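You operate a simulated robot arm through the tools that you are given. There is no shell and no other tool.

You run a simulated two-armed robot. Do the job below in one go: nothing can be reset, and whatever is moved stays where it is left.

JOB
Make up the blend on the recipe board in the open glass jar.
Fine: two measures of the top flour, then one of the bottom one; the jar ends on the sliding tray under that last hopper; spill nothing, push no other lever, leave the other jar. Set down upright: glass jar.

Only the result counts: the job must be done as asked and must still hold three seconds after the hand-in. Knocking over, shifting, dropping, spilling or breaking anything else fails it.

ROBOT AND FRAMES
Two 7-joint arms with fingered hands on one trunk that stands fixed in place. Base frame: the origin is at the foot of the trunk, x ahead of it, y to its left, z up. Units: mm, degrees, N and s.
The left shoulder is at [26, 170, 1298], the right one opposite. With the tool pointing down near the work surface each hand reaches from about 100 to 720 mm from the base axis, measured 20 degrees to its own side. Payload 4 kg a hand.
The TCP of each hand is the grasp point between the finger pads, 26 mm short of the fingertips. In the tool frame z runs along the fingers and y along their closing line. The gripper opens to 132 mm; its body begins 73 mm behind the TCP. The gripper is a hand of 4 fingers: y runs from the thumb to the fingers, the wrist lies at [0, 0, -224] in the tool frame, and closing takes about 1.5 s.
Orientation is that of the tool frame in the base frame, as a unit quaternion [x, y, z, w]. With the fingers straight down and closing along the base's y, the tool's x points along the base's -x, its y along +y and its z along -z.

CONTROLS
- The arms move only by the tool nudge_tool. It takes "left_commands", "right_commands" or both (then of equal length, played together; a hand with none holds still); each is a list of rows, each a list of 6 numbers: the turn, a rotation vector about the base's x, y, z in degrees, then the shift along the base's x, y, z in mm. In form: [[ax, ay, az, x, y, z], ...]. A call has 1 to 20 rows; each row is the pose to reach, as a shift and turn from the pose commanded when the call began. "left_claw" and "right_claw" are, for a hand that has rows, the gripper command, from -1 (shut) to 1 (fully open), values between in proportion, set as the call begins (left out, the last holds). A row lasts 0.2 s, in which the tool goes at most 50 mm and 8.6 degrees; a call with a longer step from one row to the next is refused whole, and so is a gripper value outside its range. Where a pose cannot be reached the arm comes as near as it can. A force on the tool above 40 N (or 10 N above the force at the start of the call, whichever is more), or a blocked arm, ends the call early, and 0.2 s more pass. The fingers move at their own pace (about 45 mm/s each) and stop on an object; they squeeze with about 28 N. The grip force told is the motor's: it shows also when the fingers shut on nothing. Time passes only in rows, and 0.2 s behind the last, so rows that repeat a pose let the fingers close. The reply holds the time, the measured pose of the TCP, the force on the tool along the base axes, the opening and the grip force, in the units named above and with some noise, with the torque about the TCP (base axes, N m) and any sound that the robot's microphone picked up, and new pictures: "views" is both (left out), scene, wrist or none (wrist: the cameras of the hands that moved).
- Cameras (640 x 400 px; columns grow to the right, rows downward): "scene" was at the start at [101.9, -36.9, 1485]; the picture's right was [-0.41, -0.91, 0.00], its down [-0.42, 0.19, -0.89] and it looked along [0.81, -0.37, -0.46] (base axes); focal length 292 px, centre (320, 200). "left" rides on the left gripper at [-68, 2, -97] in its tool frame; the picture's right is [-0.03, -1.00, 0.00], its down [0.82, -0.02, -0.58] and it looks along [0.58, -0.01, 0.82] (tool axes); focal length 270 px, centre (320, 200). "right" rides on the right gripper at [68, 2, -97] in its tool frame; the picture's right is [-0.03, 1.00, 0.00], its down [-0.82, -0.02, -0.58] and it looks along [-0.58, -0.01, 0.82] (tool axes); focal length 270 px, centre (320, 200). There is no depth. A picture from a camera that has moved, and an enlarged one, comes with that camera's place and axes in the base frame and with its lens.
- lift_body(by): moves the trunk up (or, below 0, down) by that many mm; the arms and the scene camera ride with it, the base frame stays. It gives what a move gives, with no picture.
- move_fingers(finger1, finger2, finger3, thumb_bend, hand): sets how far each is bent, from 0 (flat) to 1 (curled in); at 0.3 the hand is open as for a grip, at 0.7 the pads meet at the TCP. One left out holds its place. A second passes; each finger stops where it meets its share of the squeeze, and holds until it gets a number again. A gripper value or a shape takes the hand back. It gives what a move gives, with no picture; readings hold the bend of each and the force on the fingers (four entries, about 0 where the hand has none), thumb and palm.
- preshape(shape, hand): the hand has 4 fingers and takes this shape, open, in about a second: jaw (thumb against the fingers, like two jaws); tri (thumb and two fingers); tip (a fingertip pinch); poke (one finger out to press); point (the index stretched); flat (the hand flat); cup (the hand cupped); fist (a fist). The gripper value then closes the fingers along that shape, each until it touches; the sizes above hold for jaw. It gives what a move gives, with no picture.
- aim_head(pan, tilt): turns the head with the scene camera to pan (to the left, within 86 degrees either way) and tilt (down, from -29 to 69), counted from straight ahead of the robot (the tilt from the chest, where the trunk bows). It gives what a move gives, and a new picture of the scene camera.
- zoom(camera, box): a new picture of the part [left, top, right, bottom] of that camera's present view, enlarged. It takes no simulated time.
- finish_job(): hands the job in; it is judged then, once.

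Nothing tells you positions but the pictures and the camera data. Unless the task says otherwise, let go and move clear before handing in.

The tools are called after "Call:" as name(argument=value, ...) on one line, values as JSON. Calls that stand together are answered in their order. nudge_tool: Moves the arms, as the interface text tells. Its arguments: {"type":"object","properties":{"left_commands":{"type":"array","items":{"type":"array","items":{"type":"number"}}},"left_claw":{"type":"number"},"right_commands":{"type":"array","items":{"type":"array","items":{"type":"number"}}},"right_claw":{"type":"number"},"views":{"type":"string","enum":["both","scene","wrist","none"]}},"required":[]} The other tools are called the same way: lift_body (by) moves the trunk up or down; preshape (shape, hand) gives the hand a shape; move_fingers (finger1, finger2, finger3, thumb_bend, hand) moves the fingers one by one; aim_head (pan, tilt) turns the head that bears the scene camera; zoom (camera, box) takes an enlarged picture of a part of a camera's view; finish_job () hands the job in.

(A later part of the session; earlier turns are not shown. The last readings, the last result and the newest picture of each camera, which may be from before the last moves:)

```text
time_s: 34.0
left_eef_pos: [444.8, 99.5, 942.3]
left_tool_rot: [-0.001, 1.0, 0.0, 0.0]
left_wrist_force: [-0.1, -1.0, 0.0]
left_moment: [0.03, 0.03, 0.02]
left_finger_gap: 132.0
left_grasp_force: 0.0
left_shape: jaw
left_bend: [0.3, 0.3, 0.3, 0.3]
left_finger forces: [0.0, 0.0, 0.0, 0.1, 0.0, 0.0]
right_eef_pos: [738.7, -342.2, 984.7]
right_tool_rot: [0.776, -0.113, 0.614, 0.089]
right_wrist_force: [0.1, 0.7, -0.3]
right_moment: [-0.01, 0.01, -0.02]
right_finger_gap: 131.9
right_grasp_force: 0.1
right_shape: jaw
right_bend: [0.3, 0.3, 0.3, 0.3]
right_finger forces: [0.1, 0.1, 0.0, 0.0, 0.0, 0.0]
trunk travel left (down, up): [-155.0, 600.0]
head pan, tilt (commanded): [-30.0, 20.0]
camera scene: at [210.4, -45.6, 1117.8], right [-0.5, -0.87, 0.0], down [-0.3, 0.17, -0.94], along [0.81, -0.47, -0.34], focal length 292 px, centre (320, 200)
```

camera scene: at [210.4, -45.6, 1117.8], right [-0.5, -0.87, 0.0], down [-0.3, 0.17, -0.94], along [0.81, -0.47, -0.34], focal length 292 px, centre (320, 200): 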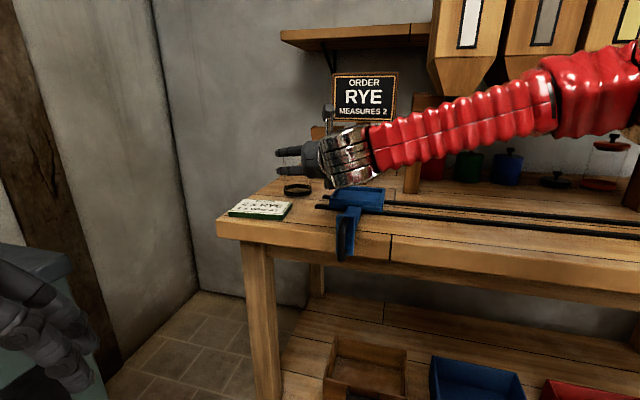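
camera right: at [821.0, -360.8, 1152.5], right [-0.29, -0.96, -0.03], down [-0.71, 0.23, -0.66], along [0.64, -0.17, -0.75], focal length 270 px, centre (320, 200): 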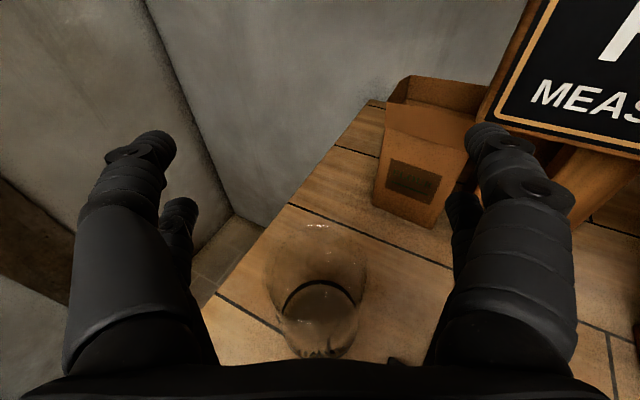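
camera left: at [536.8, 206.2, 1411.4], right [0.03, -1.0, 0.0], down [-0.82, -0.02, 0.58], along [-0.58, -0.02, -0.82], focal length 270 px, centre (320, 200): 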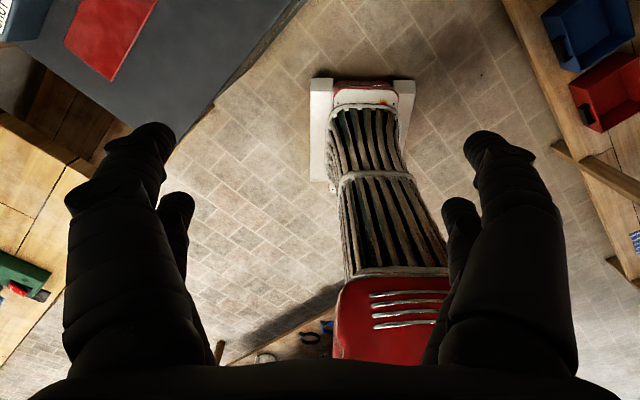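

The scene camera is now lower and looks at the jar nearly side-on. I'll zoom in to measure its height and see the hand's clearance over the card and tray.

Call:
zoom(camera="scene", box=[210, 110, 410, 270])

Call:
zoom(camera="right", box=[160, 0, 480, 400])

```text
2.50 times, centred on (310, 190) of scene
camera zoom: at [210.4, -45.6, 1117.8], right [-0.5, -0.87, 0.0], down [-0.3, 0.17, -0.94], along [0.81, -0.47, -0.34], focal length 729 px, centre (345, 225)
```

zoom: 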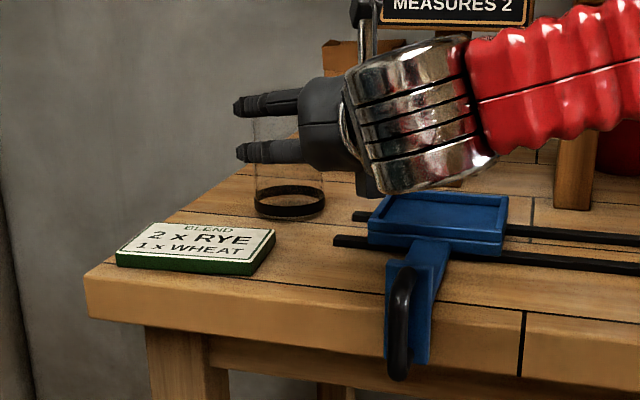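

```text
1.00 times, centred on (320, 200) of right (not enlarged: the box is as wide or as high as the picture)
camera zoom: at [663.7, -321.8, 1073.2], right [-0.29, -0.96, -0.03], down [-0.71, 0.23, -0.66], along [0.64, -0.17, -0.75], focal length 270 px, centre (320, 200)
```

zoom: 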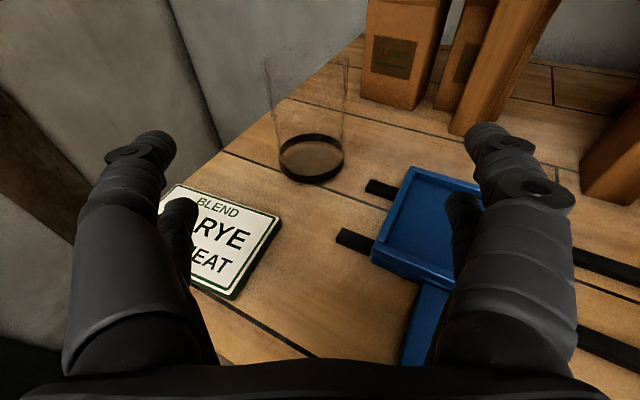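

The jar axis is near (918,-382), its base at about 858 and its rim at about 970. I'll lower the open hand to z≈925 short of the jar, lined up with the hand's pointing direction, and check the straddle.

Call:
nudge_tool(right_commands=[[0, 0, 0, 15, 0, -15], [0, 0, 0, 30, 0, -30], [0, 0, 0, 45, -1, -45], [0, 0, 0, 53, -2, -60]], views="both")

Call:
zoom(camera="scene", box=[210, 110, 410, 270])

```text
time_s: 35.0
left_eef_pos: [444.2, 100.1, 942.7]
left_tool_rot: [0.0, 1.0, 0.0, -0.001]
left_wrist_force: [-0.7, 0.6, 0.6]
left_moment: [0.01, -0.02, 0.05]
left_finger_gap: 131.9
left_grasp_force: 0.1
left_shape: jaw
left_bend: [0.3, 0.3, 0.3, 0.3]
left_finger forces: [0.0, 0.1, 0.1, 0.1, 0.0, 0.1]
right_eef_pos: [792.9, -344.4, 922.7]
right_tool_rot: [0.777, -0.113, 0.612, 0.088]
right_wrist_force: [-0.5, -0.4, -0.4]
right_moment: [0.01, 0.0, 0.01]
right_finger_gap: 132.0
right_grasp_force: 0.0
right_shape: jaw
right_bend: [0.3, 0.3, 0.3, 0.3]
right_finger forces: [0.0, 0.1, 0.0, 0.1, 0.0, 0.0]
trunk travel left (down, up): [-155.0, 600.0]
head pan, tilt (commanded): [-30.0, 20.0]
camera scene: at [210.7, -45.5, 1117.6], right [-0.5, -0.87, 0.0], down [-0.3, 0.17, -0.94], along [0.81, -0.47, -0.34], focal length 292 px, centre (320, 200)
camera right: at [717.7, -324.1, 1011.6], right [-0.29, -0.96, -0.03], down [-0.72, 0.23, -0.66], along [0.64, -0.17, -0.75], focal length 270 px, centre (320, 200)
```

scene: 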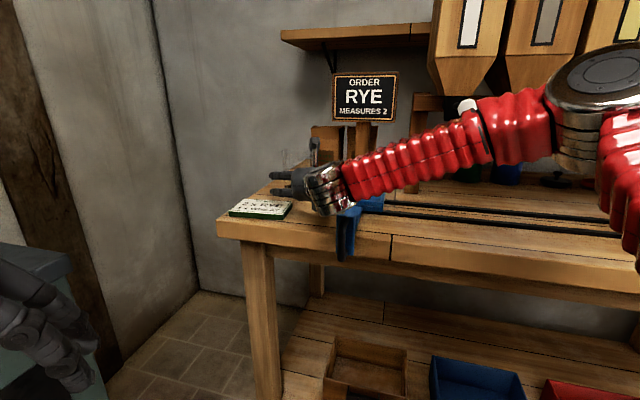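
right: 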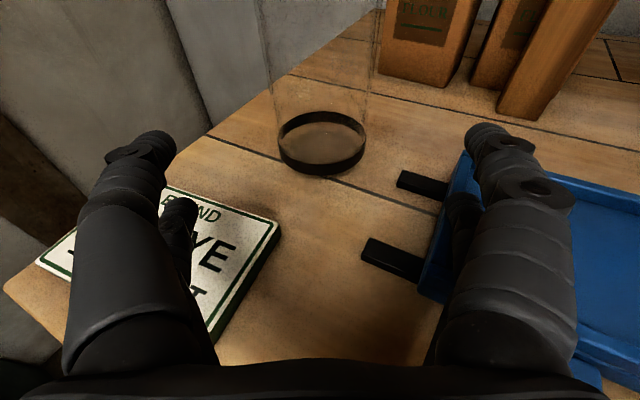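

```text
2.50 times, centred on (310, 190) of scene
camera zoom: at [210.7, -45.5, 1117.6], right [-0.5, -0.87, 0.0], down [-0.3, 0.17, -0.94], along [0.81, -0.47, -0.34], focal length 729 px, centre (345, 225)
```

zoom: 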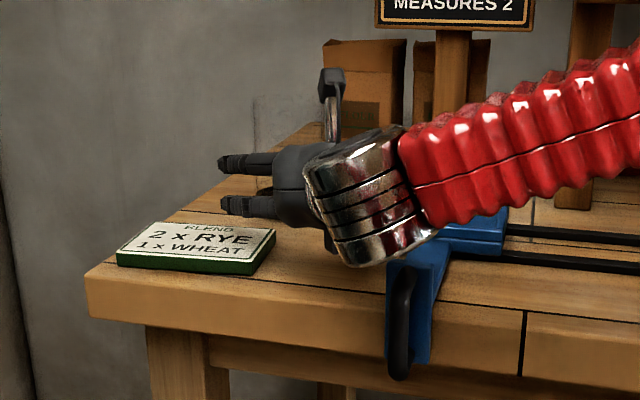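

The jar is centred between the open fingers, with its axis about 129 mm ahead along the pointing direction. I'll slide forward until the grasp point is on the axis, without closing yet.

Call:
nudge_tool(right_commands=[[0, 0, 0, 20.3, -6, 0], [0, 0, 0, 40.6, -12, 0], [0, 0, 0, 60.9, -18.1, 0], [0, 0, 0, 81.2, -24.1, 0], [0, 0, 0, 101.5, -30.2, 0], [0, 0, 0, 120, -35.7, 0]], views="both")

Call:
zoom(camera="scene", box=[210, 110, 410, 270])

```text
time_s: 36.4
left_eef_pos: [444.9, 100.0, 943.8]
left_tool_rot: [0.0, 1.0, 0.0, -0.001]
left_wrist_force: [0.3, 0.0, 0.0]
left_moment: [-0.04, 0.04, 0.02]
left_finger_gap: 132.1
left_grasp_force: 0.0
left_shape: jaw
left_bend: [0.3, 0.3, 0.3, 0.3]
left_finger forces: [0.1, 0.1, 0.1, 0.0, 0.0, 0.0]
right_eef_pos: [912.3, -378.8, 924.0]
right_tool_rot: [0.777, -0.114, 0.612, 0.089]
right_wrist_force: [-0.5, 0.4, -0.5]
right_moment: [-0.02, 0.01, 0.03]
right_finger_gap: 131.8
right_grasp_force: 0.0
right_shape: jaw
right_bend: [0.3, 0.3, 0.3, 0.3]
right_finger forces: [0.0, 0.1, 0.1, 0.0, 0.0, 0.1]
trunk travel left (down, up): [-155.0, 600.0]
head pan, tilt (commanded): [-30.0, 20.0]
camera scene: at [211.1, -45.6, 1117.5], right [-0.5, -0.87, 0.0], down [-0.3, 0.17, -0.94], along [0.81, -0.47, -0.34], focal length 292 px, centre (320, 200)
camera right: at [838.1, -358.8, 1012.8], right [-0.29, -0.96, -0.03], down [-0.72, 0.23, -0.66], along [0.64, -0.17, -0.75], focal length 270 px, centre (320, 200)
```

scene: 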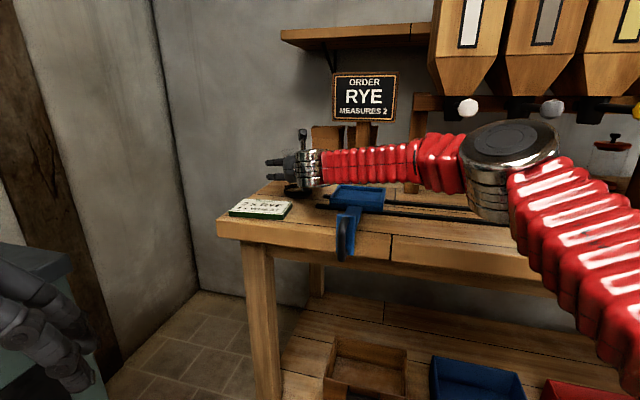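
right: 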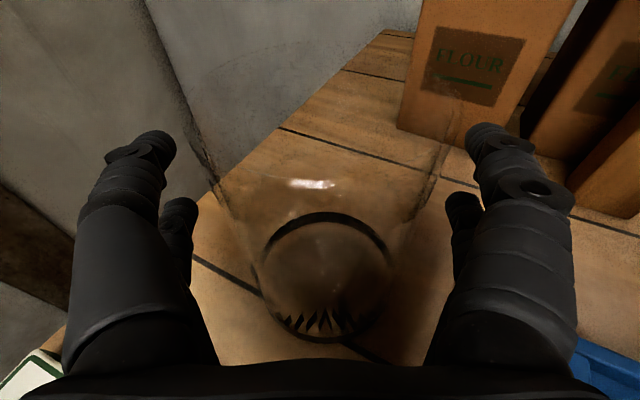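

```text
2.50 times, centred on (310, 190) of scene
camera zoom: at [211.1, -45.6, 1117.5], right [-0.5, -0.87, 0.0], down [-0.3, 0.17, -0.94], along [0.81, -0.47, -0.34], focal length 729 px, centre (345, 225)
```

zoom: 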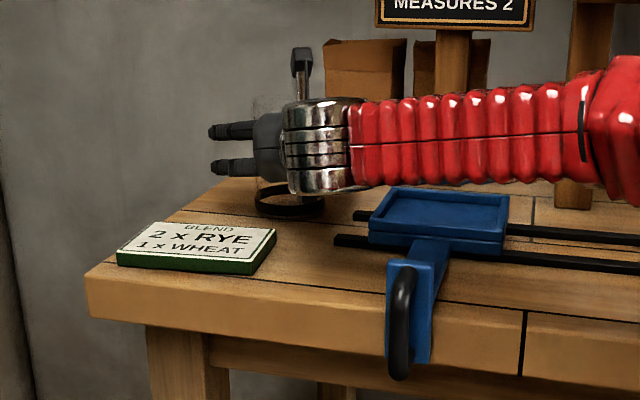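

The jar is centred at the grasp point, with its axis at about (912,-379). I'll close the fingers and let them settle.

Call:
nudge_tool(right_commands=[[0, 0, 0, 0, 0, 0], [0, 0, 0, 0, 0, 0], [0, 0, 0, 0, 0, 0], [0, 0, 0, 0, 0, 0], [0, 0, 0, 0, 0, 0], [0, 0, 0, 0, 0, 0], [0, 0, 0, 0, 0, 0], [0, 0, 0, 0, 0, 0]], right_claw=-1, views="both")

```text
time_s: 38.1
left_eef_pos: [444.6, 100.3, 942.6]
left_tool_rot: [0.0, 1.0, 0.0, -0.001]
left_wrist_force: [-0.4, 0.3, -0.4]
left_moment: [0.01, 0.03, 0.01]
left_finger_gap: 132.1
left_grasp_force: 0.1
left_shape: jaw
left_bend: [0.3, 0.3, 0.3, 0.3]
left_finger forces: [0.0, 0.0, 0.0, 0.0, 0.0, 0.0]
right_eef_pos: [912.5, -379.5, 925.8]
right_tool_rot: [0.777, -0.113, 0.613, 0.088]
right_wrist_force: [2.6, 0.3, 3.0]
right_moment: [0.0, 0.03, 0.0]
right_finger_gap: 58.4
right_grasp_force: 27.6
right_shape: jaw
right_bend: [0.74, 0.73, 0.73, 0.74]
right_finger forces: [23.6, 25.5, 24.3, 0.0, 26.9, 0.1]
trunk travel left (down, up): [-155.0, 600.0]
head pan, tilt (commanded): [-30.0, 20.0]
camera scene: at [210.5, -45.4, 1117.7], right [-0.5, -0.87, 0.0], down [-0.3, 0.17, -0.94], along [0.81, -0.47, -0.34], focal length 292 px, centre (320, 200)
camera right: at [837.4, -358.4, 1014.2], right [-0.29, -0.96, -0.03], down [-0.71, 0.23, -0.66], along [0.64, -0.17, -0.75], focal length 270 px, centre (320, 200)
```

scene: 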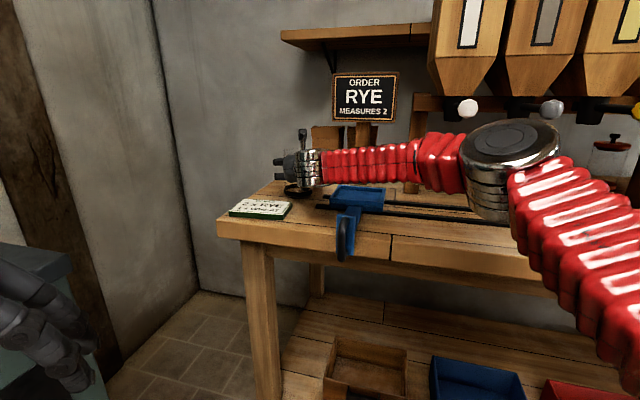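
right: 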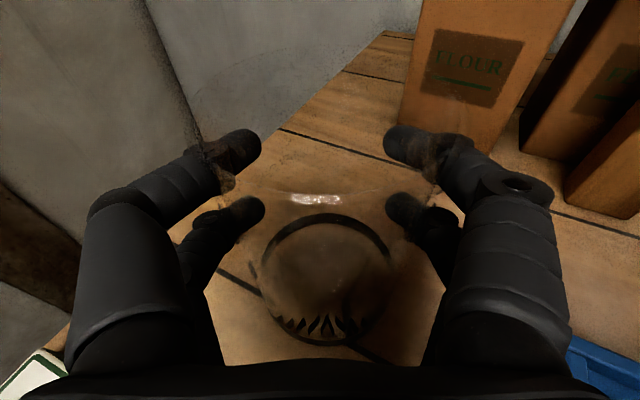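

The grip is firm, with every finger loaded. I take the tray centre to be near (752,-472), with its rim at z≈885. I'll lift the jar 65 mm, checking first that it comes up cleanly.

Call:
nudge_tool(right_commands=[[0, 0, 0, 0, 0, 8], [0, 0, 0, 0, 0, 20], [0, 0, 0, 0, 0, 35], [0, 0, 0, 0, 0, 50], [0, 0, 0, 0, 0, 65]], views="both")

```text
time_s: 39.4
left_eef_pos: [444.3, 99.9, 942.3]
left_tool_rot: [-0.001, 1.0, -0.001, -0.001]
left_wrist_force: [-0.2, 0.5, -0.8]
left_moment: [0.0, 0.0, 0.02]
left_finger_gap: 131.9
left_grasp_force: 0.0
left_shape: jaw
left_bend: [0.3, 0.3, 0.3, 0.3]
left_finger forces: [0.0, 0.0, 0.0, 0.0, 0.0, 0.0]
right_eef_pos: [912.0, -379.7, 988.4]
right_tool_rot: [0.777, -0.113, 0.613, 0.088]
right_wrist_force: [0.3, 0.1, -2.6]
right_moment: [0.04, -0.02, 0.02]
right_finger_gap: 58.0
right_grasp_force: 28.1
right_shape: jaw
right_bend: [0.74, 0.73, 0.73, 0.74]
right_finger forces: [22.3, 26.6, 24.6, 0.0, 26.4, 0.1]
trunk travel left (down, up): [-155.0, 600.0]
head pan, tilt (commanded): [-30.0, 20.0]
camera scene: at [210.8, -45.6, 1117.7], right [-0.5, -0.87, 0.0], down [-0.3, 0.17, -0.94], along [0.81, -0.47, -0.34], focal length 292 px, centre (320, 200)
camera right: at [836.5, -359.9, 1076.9], right [-0.29, -0.96, -0.03], down [-0.72, 0.23, -0.66], along [0.64, -0.17, -0.75], focal length 270 px, centre (320, 200)
```

scene: 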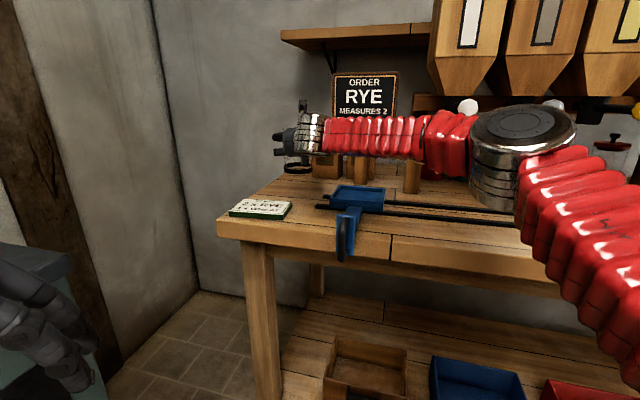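
right: 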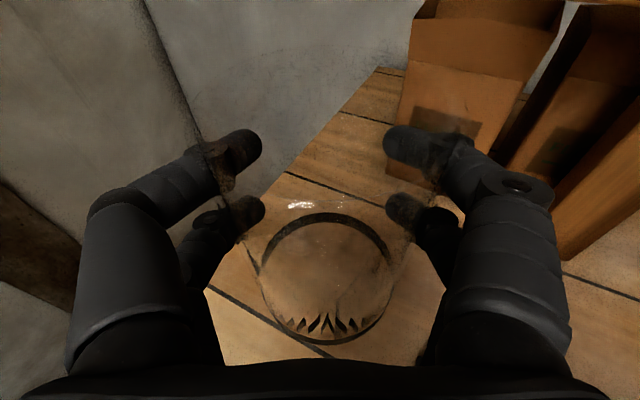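

The jar is up and level. I'll carry it halfway toward the tray first, keeping an eye on the elbow and the levers.

Call:
nudge_tool(right_commands=[[0, 0, 0, -25, -15, 0], [0, 0, 0, -50, -30, 0], [0, 0, 0, -75, -45, 0], [0, 0, 0, -100, -60, 0]], views="both")

```text
time_s: 40.4
left_eef_pos: [444.7, 99.9, 943.6]
left_tool_rot: [0.0, 1.0, 0.0, 0.0]
left_wrist_force: [0.2, -0.6, 0.1]
left_moment: [-0.01, 0.0, -0.02]
left_finger_gap: 131.5
left_grasp_force: 0.1
left_shape: jaw
left_bend: [0.3, 0.3, 0.3, 0.3]
left_finger forces: [0.1, 0.1, 0.0, 0.2, 0.0, 0.0]
right_eef_pos: [810.1, -436.9, 989.8]
right_tool_rot: [0.777, -0.113, 0.613, 0.088]
right_wrist_force: [0.6, -0.8, -2.1]
right_moment: [0.03, 0.03, 0.04]
right_finger_gap: 58.0
right_grasp_force: 28.0
right_shape: jaw
right_bend: [0.74, 0.73, 0.73, 0.74]
right_finger forces: [22.3, 26.6, 24.7, 0.1, 26.4, 0.1]
trunk travel left (down, up): [-155.0, 600.0]
head pan, tilt (commanded): [-30.0, 20.0]
camera scene: at [210.4, -45.7, 1117.8], right [-0.5, -0.87, 0.0], down [-0.3, 0.17, -0.94], along [0.81, -0.47, -0.34], focal length 292 px, centre (320, 200)
camera right: at [735.8, -416.7, 1078.3], right [-0.29, -0.96, -0.03], down [-0.71, 0.23, -0.66], along [0.64, -0.17, -0.75], focal length 270 px, centre (320, 200)
```

scene: 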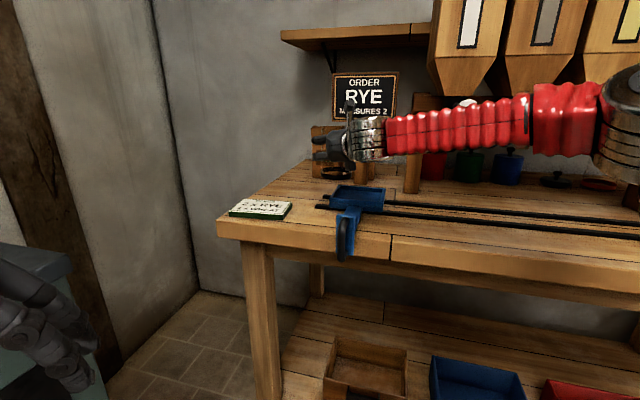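
right: 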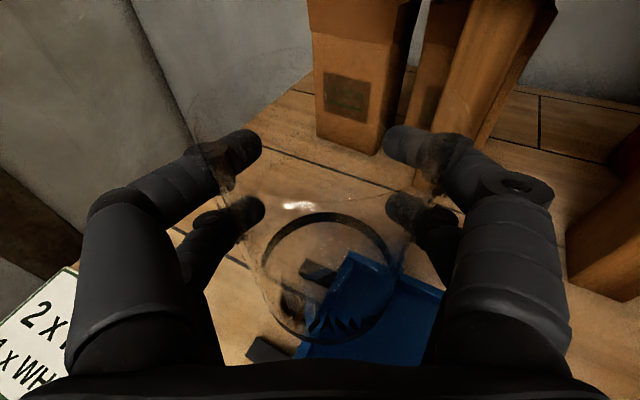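

The tray's far-left corner checks out at (839,-468), so the tray centre is about (751,-468). I'll bring the jar over it and look again before lowering.

Call:
nudge_tool(right_commands=[[0, 0, 0, -18, -11, 0], [0, 0, 0, -36, -21, 0], [0, 0, 0, -53, -31.6, 0], [0, 0, 0, -53, -31.6, -10]], views="both")

Call:
zoom(camera="scene", box=[260, 80, 460, 260])

```text
time_s: 41.4
left_eef_pos: [444.3, 100.7, 943.4]
left_tool_rot: [0.0, 1.0, 0.0, -0.001]
left_wrist_force: [0.5, -0.8, -0.3]
left_moment: [0.03, -0.03, -0.01]
left_finger_gap: 132.0
left_grasp_force: 0.1
left_shape: jaw
left_bend: [0.3, 0.3, 0.3, 0.3]
left_finger forces: [0.0, 0.1, 0.0, 0.1, 0.0, 0.1]
right_eef_pos: [757.6, -472.0, 978.5]
right_tool_rot: [0.777, -0.113, 0.612, 0.088]
right_wrist_force: [0.3, -0.4, -2.1]
right_moment: [0.0, -0.01, 0.02]
right_finger_gap: 58.1
right_grasp_force: 28.3
right_shape: jaw
right_bend: [0.74, 0.73, 0.73, 0.74]
right_finger forces: [22.3, 26.6, 24.8, 0.0, 26.1, 0.0]
trunk travel left (down, up): [-155.0, 600.0]
head pan, tilt (commanded): [-30.0, 20.0]
camera scene: at [211.0, -45.8, 1117.5], right [-0.5, -0.87, 0.0], down [-0.3, 0.17, -0.94], along [0.81, -0.47, -0.34], focal length 292 px, centre (320, 200)
camera right: at [683.9, -450.8, 1066.4], right [-0.29, -0.96, -0.03], down [-0.72, 0.23, -0.66], along [0.64, -0.17, -0.75], focal length 270 px, centre (320, 200)
```

scene: 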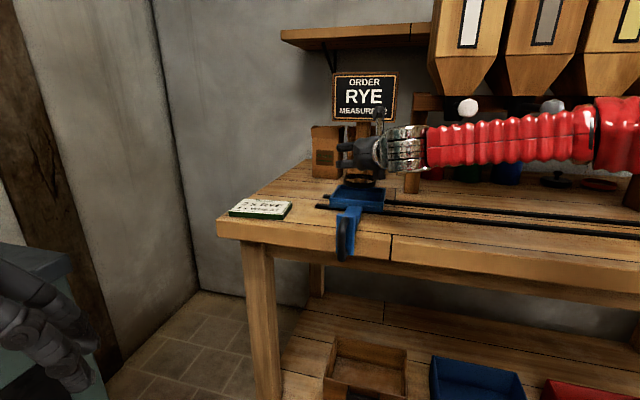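
right: 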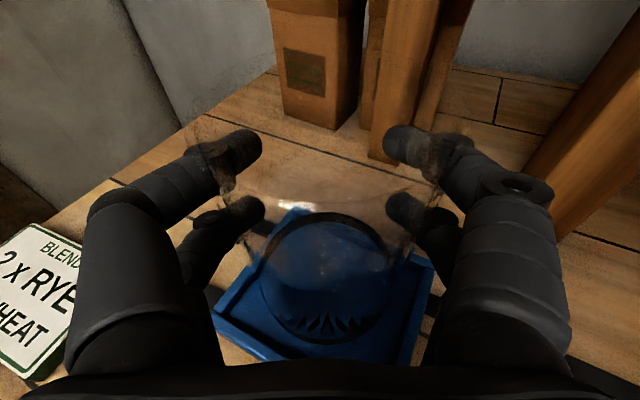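

```text
2.22 times, centred on (360, 170) of scene
camera zoom: at [211.0, -45.8, 1117.5], right [-0.5, -0.87, 0.0], down [-0.3, 0.17, -0.94], along [0.81, -0.47, -0.34], focal length 648 px, centre (231, 267)
```

zoom: 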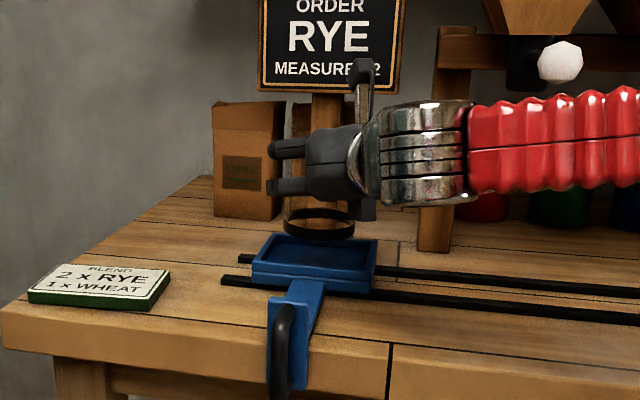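

I'll zoom in on the wrist view to measure the tray edges around the jar.

Call:
zoom(camera="right", box=[200, 190, 450, 370])

Call:
zoom(camera="scene", box=[320, 160, 400, 220])

```text
2.22 times, centred on (325, 280) of right
camera zoom: at [683.9, -450.8, 1066.4], right [-0.29, -0.96, -0.03], down [-0.72, 0.23, -0.66], along [0.64, -0.17, -0.75], focal length 601 px, centre (309, 22)
```

zoom: 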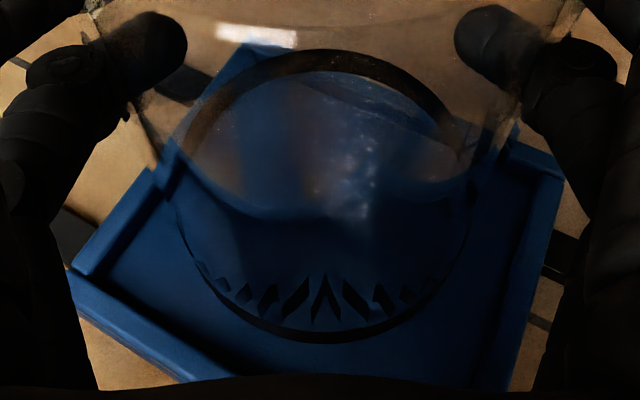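

```text
6.67 times, centred on (360, 190) of scene
camera zoom: at [211.0, -45.8, 1117.5], right [-0.5, -0.87, 0.0], down [-0.3, 0.17, -0.94], along [0.81, -0.47, -0.34], focal length 1944 px, centre (53, 267)
```

zoom: 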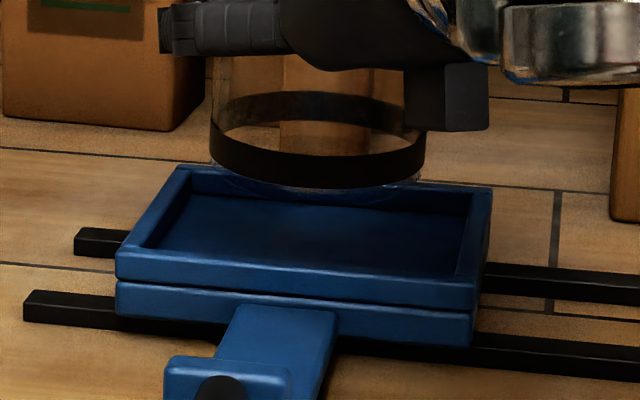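

By the wrist camera the tray spans e≈-264..-139 and n≈825..925, so the jar sits about 8 mm too near. I'll shift it to (761,-476), lower it to just above the rim and check again.

Call:
nudge_tool(right_commands=[[0, 0, 0, 7.5, -3.8, 0], [0, 0, 0, 7.5, -3.8, -14]], views="both")

Call:
zoom(camera="right", box=[200, 190, 450, 370])

Call:
zoom(camera="scene", box=[320, 160, 400, 220])

```text
time_s: 42.0
left_eef_pos: [445.3, 98.9, 942.4]
left_tool_rot: [0.001, 1.0, 0.0, -0.001]
left_wrist_force: [0.3, -0.3, -0.3]
left_moment: [-0.01, 0.02, 0.05]
left_finger_gap: 131.9
left_grasp_force: 0.0
left_shape: jaw
left_bend: [0.3, 0.3, 0.3, 0.3]
left_finger forces: [0.0, 0.1, 0.0, 0.1, 0.0, 0.0]
right_eef_pos: [766.1, -476.1, 964.2]
right_tool_rot: [0.777, -0.113, 0.613, 0.088]
right_wrist_force: [-1.0, 0.6, -2.4]
right_moment: [-0.04, 0.0, -0.01]
right_finger_gap: 58.3
right_grasp_force: 28.4
right_shape: jaw
right_bend: [0.74, 0.73, 0.73, 0.74]
right_finger forces: [22.4, 26.7, 24.7, 0.0, 26.2, 0.1]
trunk travel left (down, up): [-155.0, 600.0]
head pan, tilt (commanded): [-30.0, 20.0]
camera scene: at [210.9, -45.7, 1117.6], right [-0.5, -0.87, 0.0], down [-0.3, 0.17, -0.94], along [0.81, -0.47, -0.34], focal length 292 px, centre (320, 200)
camera right: at [690.9, -455.3, 1052.6], right [-0.29, -0.96, -0.03], down [-0.72, 0.23, -0.66], along [0.64, -0.17, -0.75], focal length 270 px, centre (320, 200)
```

scene: 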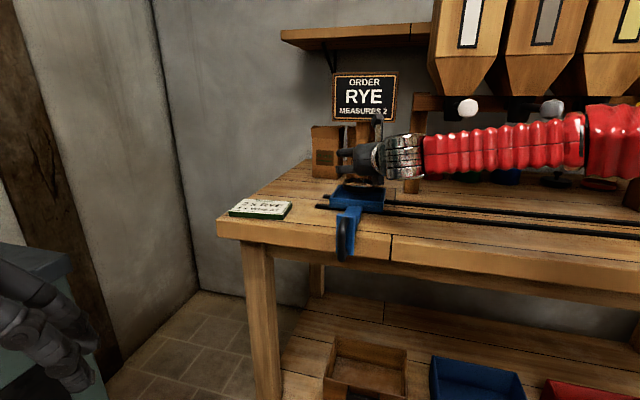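
right: 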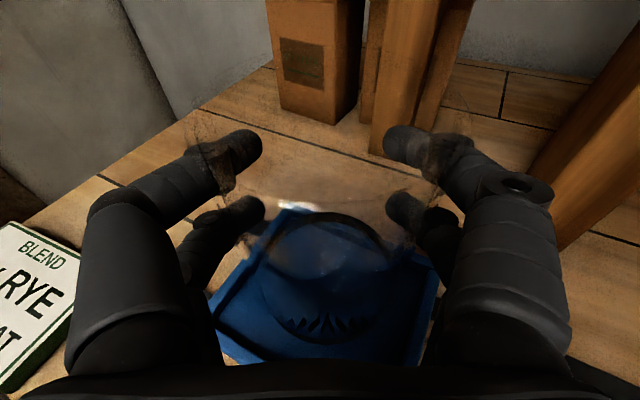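

```text
2.22 times, centred on (325, 280) of right
camera zoom: at [690.9, -455.3, 1052.6], right [-0.29, -0.96, -0.03], down [-0.72, 0.23, -0.66], along [0.64, -0.17, -0.75], focal length 601 px, centre (309, 22)
```

zoom: 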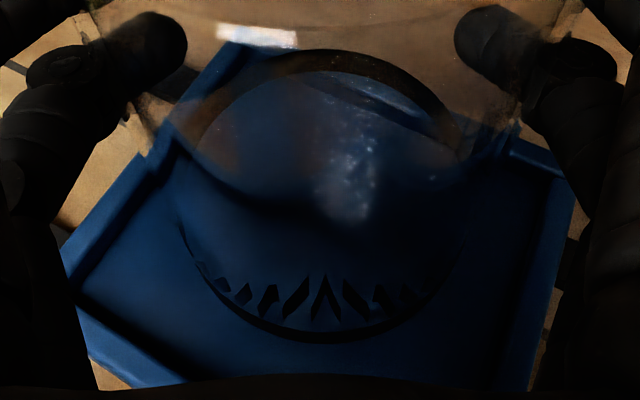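

```text
6.67 times, centred on (360, 190) of scene
camera zoom: at [210.9, -45.7, 1117.6], right [-0.5, -0.87, 0.0], down [-0.3, 0.17, -0.94], along [0.81, -0.47, -0.34], focal length 1944 px, centre (53, 267)
```

zoom: 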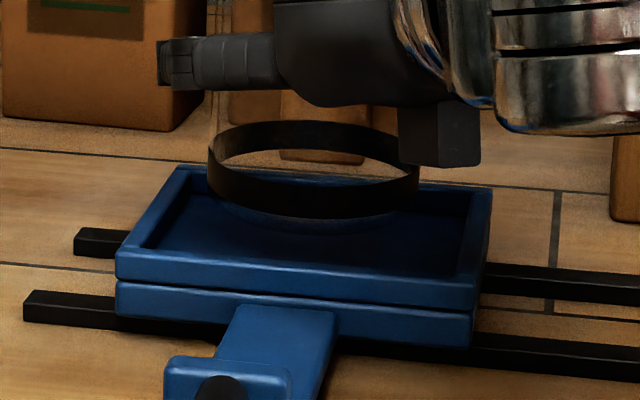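

The jar looks about centred in both views. I'll zoom in on the near and far tray edges to settle the last few millimetres, since the jar fits the tray closely.

Call:
zoom(camera="right", box=[200, 270, 330, 370])

Call:
zoom(camera="right", box=[260, 190, 460, 290])

```text
4.00 times, centred on (265, 320) of right
camera zoom: at [690.9, -455.3, 1052.6], right [-0.29, -0.96, -0.03], down [-0.72, 0.23, -0.66], along [0.64, -0.17, -0.75], focal length 1081 px, centre (540, -280)
```

zoom: 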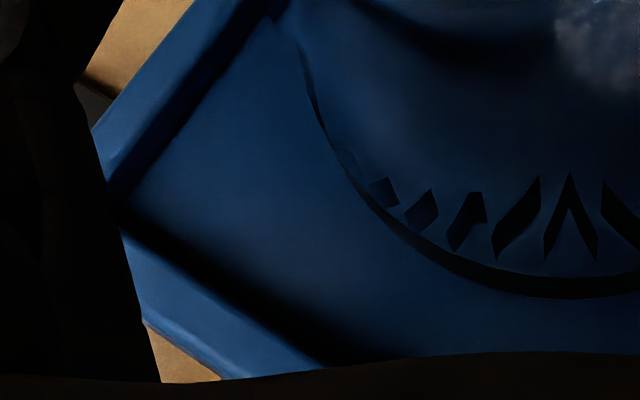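

```text
3.20 times, centred on (360, 240) of right
camera zoom: at [690.9, -455.3, 1052.6], right [-0.29, -0.96, -0.03], down [-0.72, 0.23, -0.66], along [0.64, -0.17, -0.75], focal length 865 px, centre (192, 72)
```

zoom: 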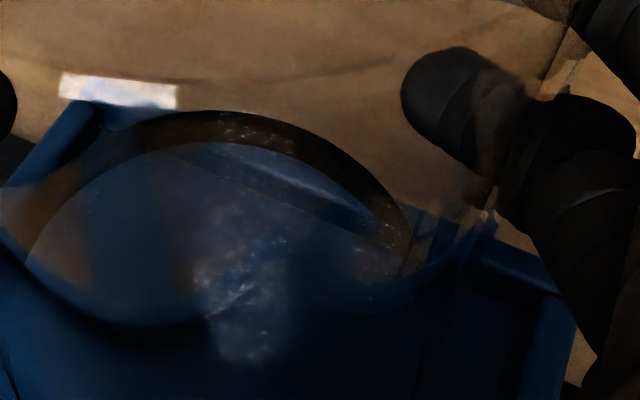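

The near rim is at n≈816–823 and the far rim at about 914–922, so the tray centre is n≈869 and the jar is about 9 mm too far back. I'll shift it back and lower a little, still above the floor of the tray.

Call:
nudge_tool(right_commands=[[0, 0, 0, -7.8, 4.9, 0], [0, 0, 0, -7.8, 4.9, -4]], views="both")

Call:
zoom(camera="scene", box=[320, 160, 400, 220])

Call:
zoom(camera="right", box=[200, 190, 450, 370])

```text
time_s: 42.5
left_eef_pos: [444.9, 100.0, 942.6]
left_tool_rot: [0.0, 1.0, 0.0, -0.001]
left_wrist_force: [-0.2, -0.1, 0.8]
left_moment: [-0.01, -0.01, 0.0]
left_finger_gap: 132.0
left_grasp_force: 0.1
left_shape: jaw
left_bend: [0.3, 0.3, 0.3, 0.3]
left_finger forces: [0.0, 0.1, 0.1, 0.1, 0.1, 0.0]
right_eef_pos: [759.0, -470.6, 960.1]
right_tool_rot: [0.777, -0.113, 0.613, 0.088]
right_wrist_force: [0.5, 0.0, -2.5]
right_moment: [-0.02, -0.02, 0.02]
right_finger_gap: 58.1
right_grasp_force: 28.5
right_shape: jaw
right_bend: [0.74, 0.73, 0.73, 0.74]
right_finger forces: [22.3, 26.6, 24.8, 0.0, 26.0, 0.0]
trunk travel left (down, up): [-155.0, 600.0]
head pan, tilt (commanded): [-30.0, 20.0]
camera scene: at [210.8, -45.7, 1117.6], right [-0.5, -0.87, 0.0], down [-0.3, 0.17, -0.94], along [0.81, -0.47, -0.34], focal length 292 px, centre (320, 200)
camera right: at [683.6, -450.5, 1048.3], right [-0.29, -0.96, -0.03], down [-0.72, 0.23, -0.66], along [0.64, -0.17, -0.75], focal length 270 px, centre (320, 200)
```

scene: 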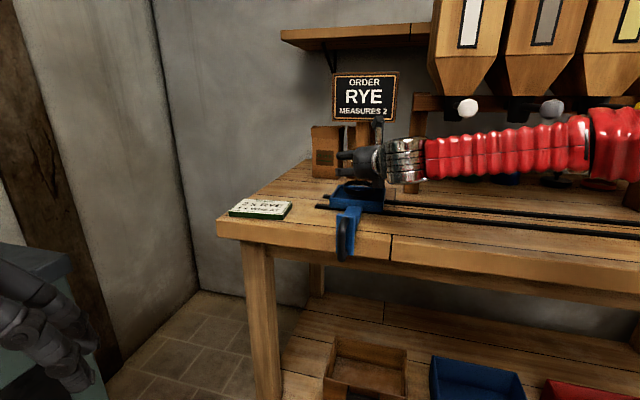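
right: 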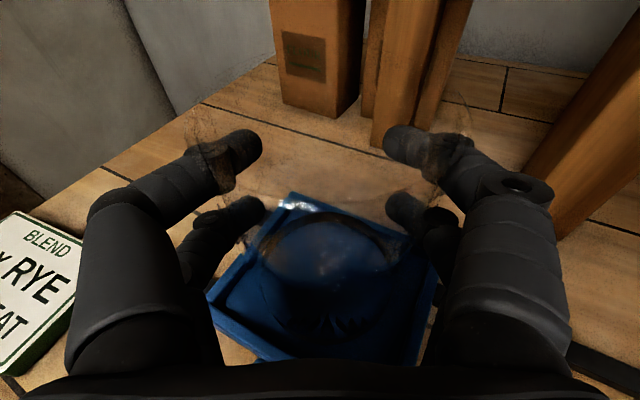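

```text
6.67 times, centred on (360, 190) of scene
camera zoom: at [210.8, -45.7, 1117.6], right [-0.5, -0.87, 0.0], down [-0.3, 0.17, -0.94], along [0.81, -0.47, -0.34], focal length 1944 px, centre (53, 267)
```

zoom: 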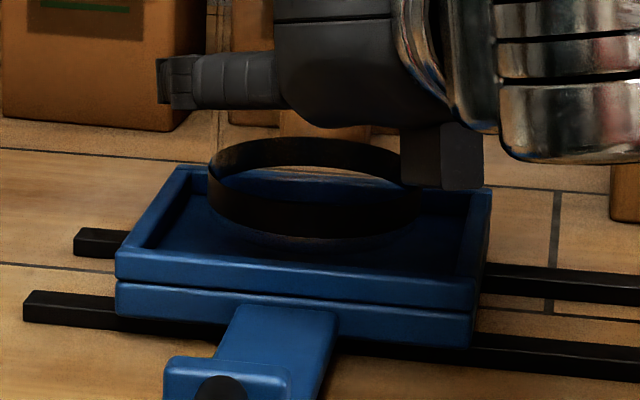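

```text
2.22 times, centred on (325, 280) of right
camera zoom: at [683.6, -450.5, 1048.3], right [-0.29, -0.96, -0.03], down [-0.72, 0.23, -0.66], along [0.64, -0.17, -0.75], focal length 601 px, centre (309, 22)
```

zoom: 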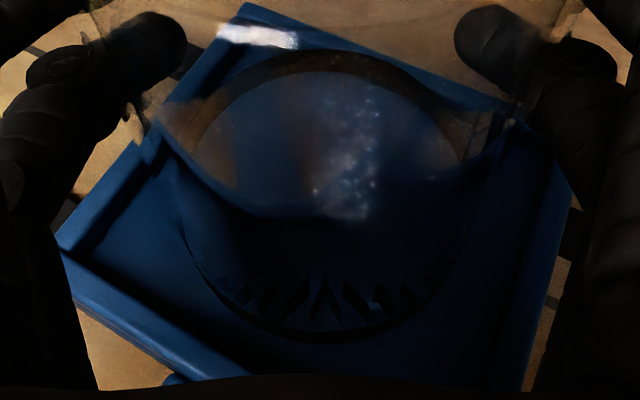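

The jar is now centred in the tray. I'll lower in small steps and watch the vertical force for first contact.

Call:
nudge_tool(right_commands=[[0, 0, 0, 0, 0, -2], [0, 0, 0, 0, 0, -4], [0, 0, 0, 0, 0, -6], [0, 0, 0, 0, 0, -8]], views="none")

Call:
zoom(camera="scene", box=[320, 160, 400, 220])

```text
time_s: 43.5
left_eef_pos: [445.0, 99.0, 942.1]
left_tool_rot: [0.0, 1.0, 0.0, -0.001]
left_wrist_force: [-0.4, 0.4, 0.4]
left_moment: [0.0, 0.02, 0.05]
left_finger_gap: 131.8
left_grasp_force: 0.0
left_shape: jaw
left_bend: [0.3, 0.3, 0.3, 0.3]
left_finger forces: [0.0, 0.0, 0.0, 0.0, 0.0, 0.1]
right_eef_pos: [759.9, -471.2, 952.8]
right_tool_rot: [0.777, -0.113, 0.613, 0.088]
right_wrist_force: [0.5, -0.5, -1.6]
right_moment: [0.01, -0.01, -0.01]
right_finger_gap: 58.3
right_grasp_force: 27.9
right_shape: jaw
right_bend: [0.74, 0.73, 0.73, 0.74]
right_finger forces: [22.3, 26.5, 24.7, 0.0, 26.1, 0.0]
trunk travel left (down, up): [-155.0, 600.0]
head pan, tilt (commanded): [-30.0, 20.0]
```

```text
6.67 times, centred on (360, 190) of scene
camera zoom: at [210.7, -45.7, 1117.6], right [-0.5, -0.87, 0.0], down [-0.3, 0.17, -0.94], along [0.81, -0.47, -0.34], focal length 1944 px, centre (53, 267)
```

zoom: 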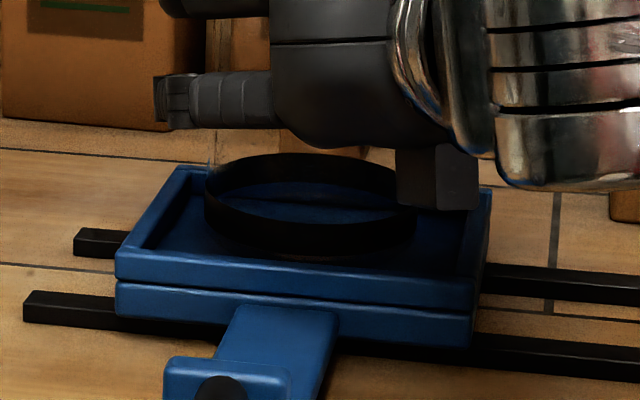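

No contact yet, and the jar stays inside the rim. I'll keep lowering.

Call:
nudge_tool(right_commands=[[0, 0, 0, 0, 0, -2], [0, 0, 0, 0, 0, -4]], views="none")

Call:
nudge_tool(right_commands=[[0, 0, 0, 0, 0, -1.5], [0, 0, 0, 0, 0, -3]], views="none")

Call:
zoom(camera="scene", box=[320, 160, 400, 220])

```text
time_s: 44.1
left_eef_pos: [445.0, 99.1, 943.3]
left_tool_rot: [0.0, 1.0, 0.0, -0.001]
left_wrist_force: [0.0, -0.1, -0.4]
left_moment: [0.0, 0.02, -0.02]
left_finger_gap: 131.9
left_grasp_force: 0.1
left_shape: jaw
left_bend: [0.3, 0.3, 0.3, 0.3]
left_finger forces: [0.0, 0.0, 0.0, 0.0, 0.0, 0.0]
right_eef_pos: [759.8, -470.2, 949.1]
right_tool_rot: [0.776, -0.113, 0.614, 0.088]
right_wrist_force: [0.5, -0.8, -0.6]
right_moment: [-0.01, 0.0, 0.03]
right_finger_gap: 58.4
right_grasp_force: 28.3
right_shape: jaw
right_bend: [0.74, 0.73, 0.73, 0.74]
right_finger forces: [23.1, 26.3, 24.2, 0.0, 26.4, 0.1]
trunk travel left (down, up): [-155.0, 600.0]
head pan, tilt (commanded): [-30.0, 20.0]
```

```text
time_s: 44.8
left_eef_pos: [444.8, 99.2, 944.6]
left_tool_rot: [0.0, 1.0, 0.0, -0.001]
left_wrist_force: [0.4, -0.8, 0.2]
left_moment: [0.0, -0.01, 0.0]
left_finger_gap: 131.7
left_grasp_force: 0.0
left_shape: jaw
left_bend: [0.3, 0.3, 0.3, 0.3]
left_finger forces: [0.0, 0.0, 0.0, 0.0, 0.0, 0.1]
right_eef_pos: [757.8, -469.3, 948.7]
right_tool_rot: [0.776, -0.114, 0.614, 0.089]
right_wrist_force: [3.3, -1.6, 6.3]
right_moment: [-0.18, 0.17, 0.08]
right_finger_gap: 58.2
right_grasp_force: 27.6
right_shape: jaw
right_bend: [0.74, 0.73, 0.74, 0.74]
right_finger forces: [26.7, 25.9, 21.9, 0.1, 27.1, 0.0]
trunk travel left (down, up): [-155.0, 600.0]
head pan, tilt (commanded): [-30.0, 20.0]
```

```text
6.67 times, centred on (360, 190) of scene
camera zoom: at [210.0, -45.2, 1118.0], right [-0.5, -0.87, 0.0], down [-0.3, 0.17, -0.94], along [0.81, -0.47, -0.34], focal length 1944 px, centre (53, 267)
```

zoom: 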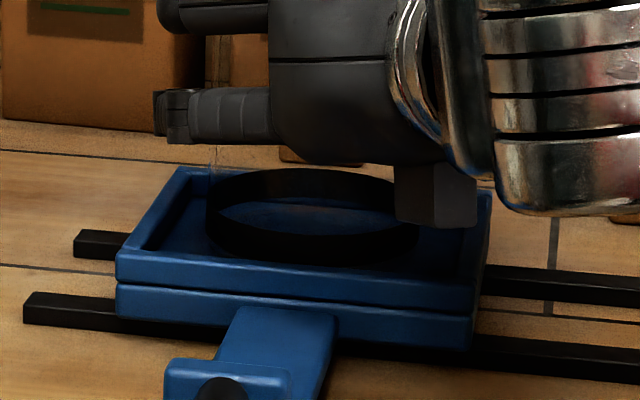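

There is contact: the force rose by about 9 N at TCP z≈949. I need to know whether the jar sits on the tray floor or on the rim, so I'll look closely.

Call:
zoom(camera="scene", box=[335, 175, 385, 210])

Call:
zoom(camera="right", box=[200, 190, 450, 370])

```text
11.43 times, centred on (360, 192) of scene
camera zoom: at [210.0, -45.2, 1118.0], right [-0.5, -0.87, 0.0], down [-0.3, 0.17, -0.94], along [0.81, -0.47, -0.34], focal length 3332 px, centre (-137, 286)
```

zoom: 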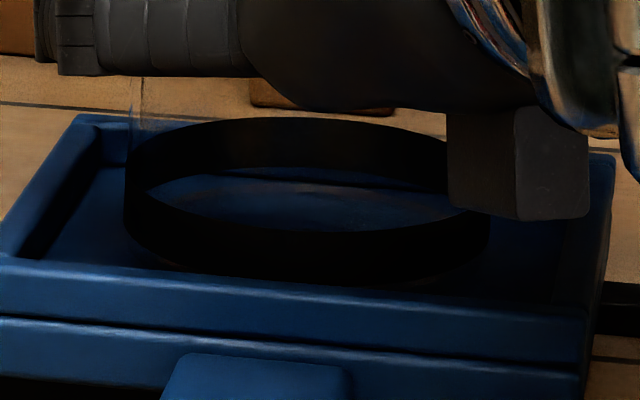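

```text
2.22 times, centred on (325, 280) of right
camera zoom: at [683.1, -449.1, 1037.1], right [-0.29, -0.96, -0.03], down [-0.71, 0.23, -0.66], along [0.64, -0.17, -0.75], focal length 601 px, centre (309, 22)
```

zoom: 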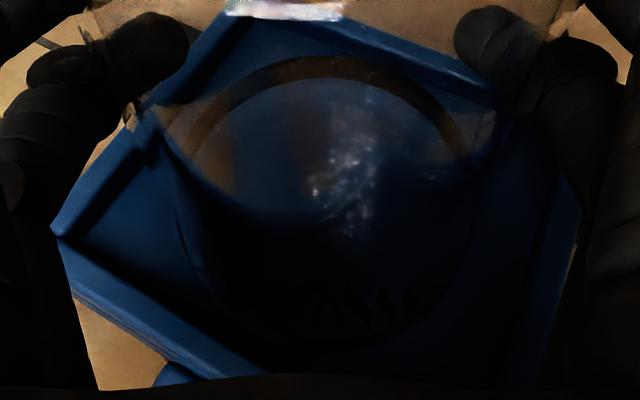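

I'll enlarge the near edge of the jar against the near rim once more.

Call:
zoom(camera="scene", box=[342, 190, 380, 206])

Call:
zoom(camera="right", box=[210, 290, 430, 375])

```text
16.00 times, centred on (361, 198) of scene
camera zoom: at [210.0, -45.2, 1118.0], right [-0.5, -0.87, 0.0], down [-0.3, 0.17, -0.94], along [0.81, -0.47, -0.34], focal length 4665 px, centre (-336, 232)
```

zoom: 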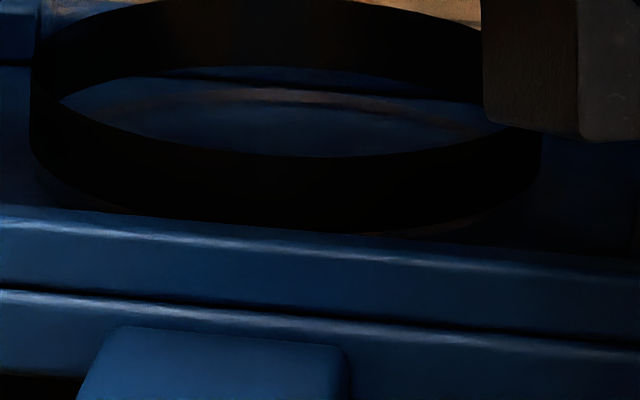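

```text
2.91 times, centred on (320, 332) of right
camera zoom: at [683.1, -449.1, 1037.1], right [-0.29, -0.96, -0.03], down [-0.71, 0.23, -0.66], along [0.64, -0.17, -0.75], focal length 786 px, centre (320, -186)
```

zoom: 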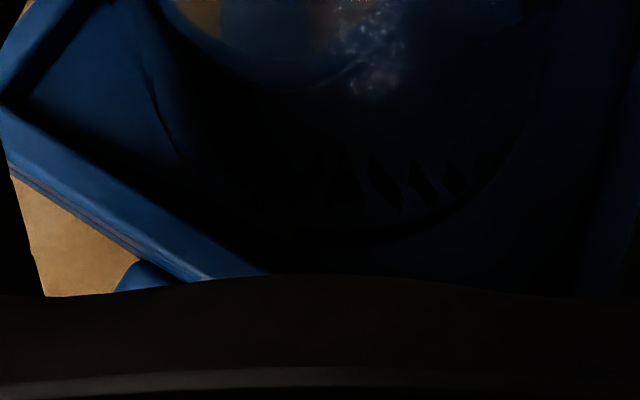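

The glass base drops below the near rim's sight line, and the contact height fits a tray floor at z≈879, so the jar is inside the lip. I'll ease off the press by 2.5 mm and then open the hand.

Call:
nudge_tool(right_commands=[[0, 0, 0, 0, 0, 1.5], [0, 0, 0, 0, 0, 2.5], [0, 0, 0, 0, 0, 2.5]], views="none")

```text
time_s: 45.5
left_eef_pos: [444.8, 100.9, 942.0]
left_tool_rot: [0.0, 1.0, 0.0, 0.0]
left_wrist_force: [0.1, 0.1, 1.4]
left_moment: [0.02, -0.01, -0.01]
left_finger_gap: 131.9
left_grasp_force: 0.1
left_shape: jaw
left_bend: [0.3, 0.3, 0.3, 0.3]
left_finger forces: [0.1, 0.1, 0.1, 0.0, 0.1, 0.0]
right_eef_pos: [758.2, -470.5, 948.6]
right_tool_rot: [0.777, -0.112, 0.613, 0.088]
right_wrist_force: [-1.2, 0.1, 3.1]
right_moment: [-0.12, 0.19, -0.05]
right_finger_gap: 58.1
right_grasp_force: 27.6
right_shape: jaw
right_bend: [0.74, 0.73, 0.74, 0.74]
right_finger forces: [24.9, 25.7, 21.2, 0.0, 26.7, 0.0]
trunk travel left (down, up): [-155.0, 600.0]
head pan, tilt (commanded): [-30.0, 20.0]
```

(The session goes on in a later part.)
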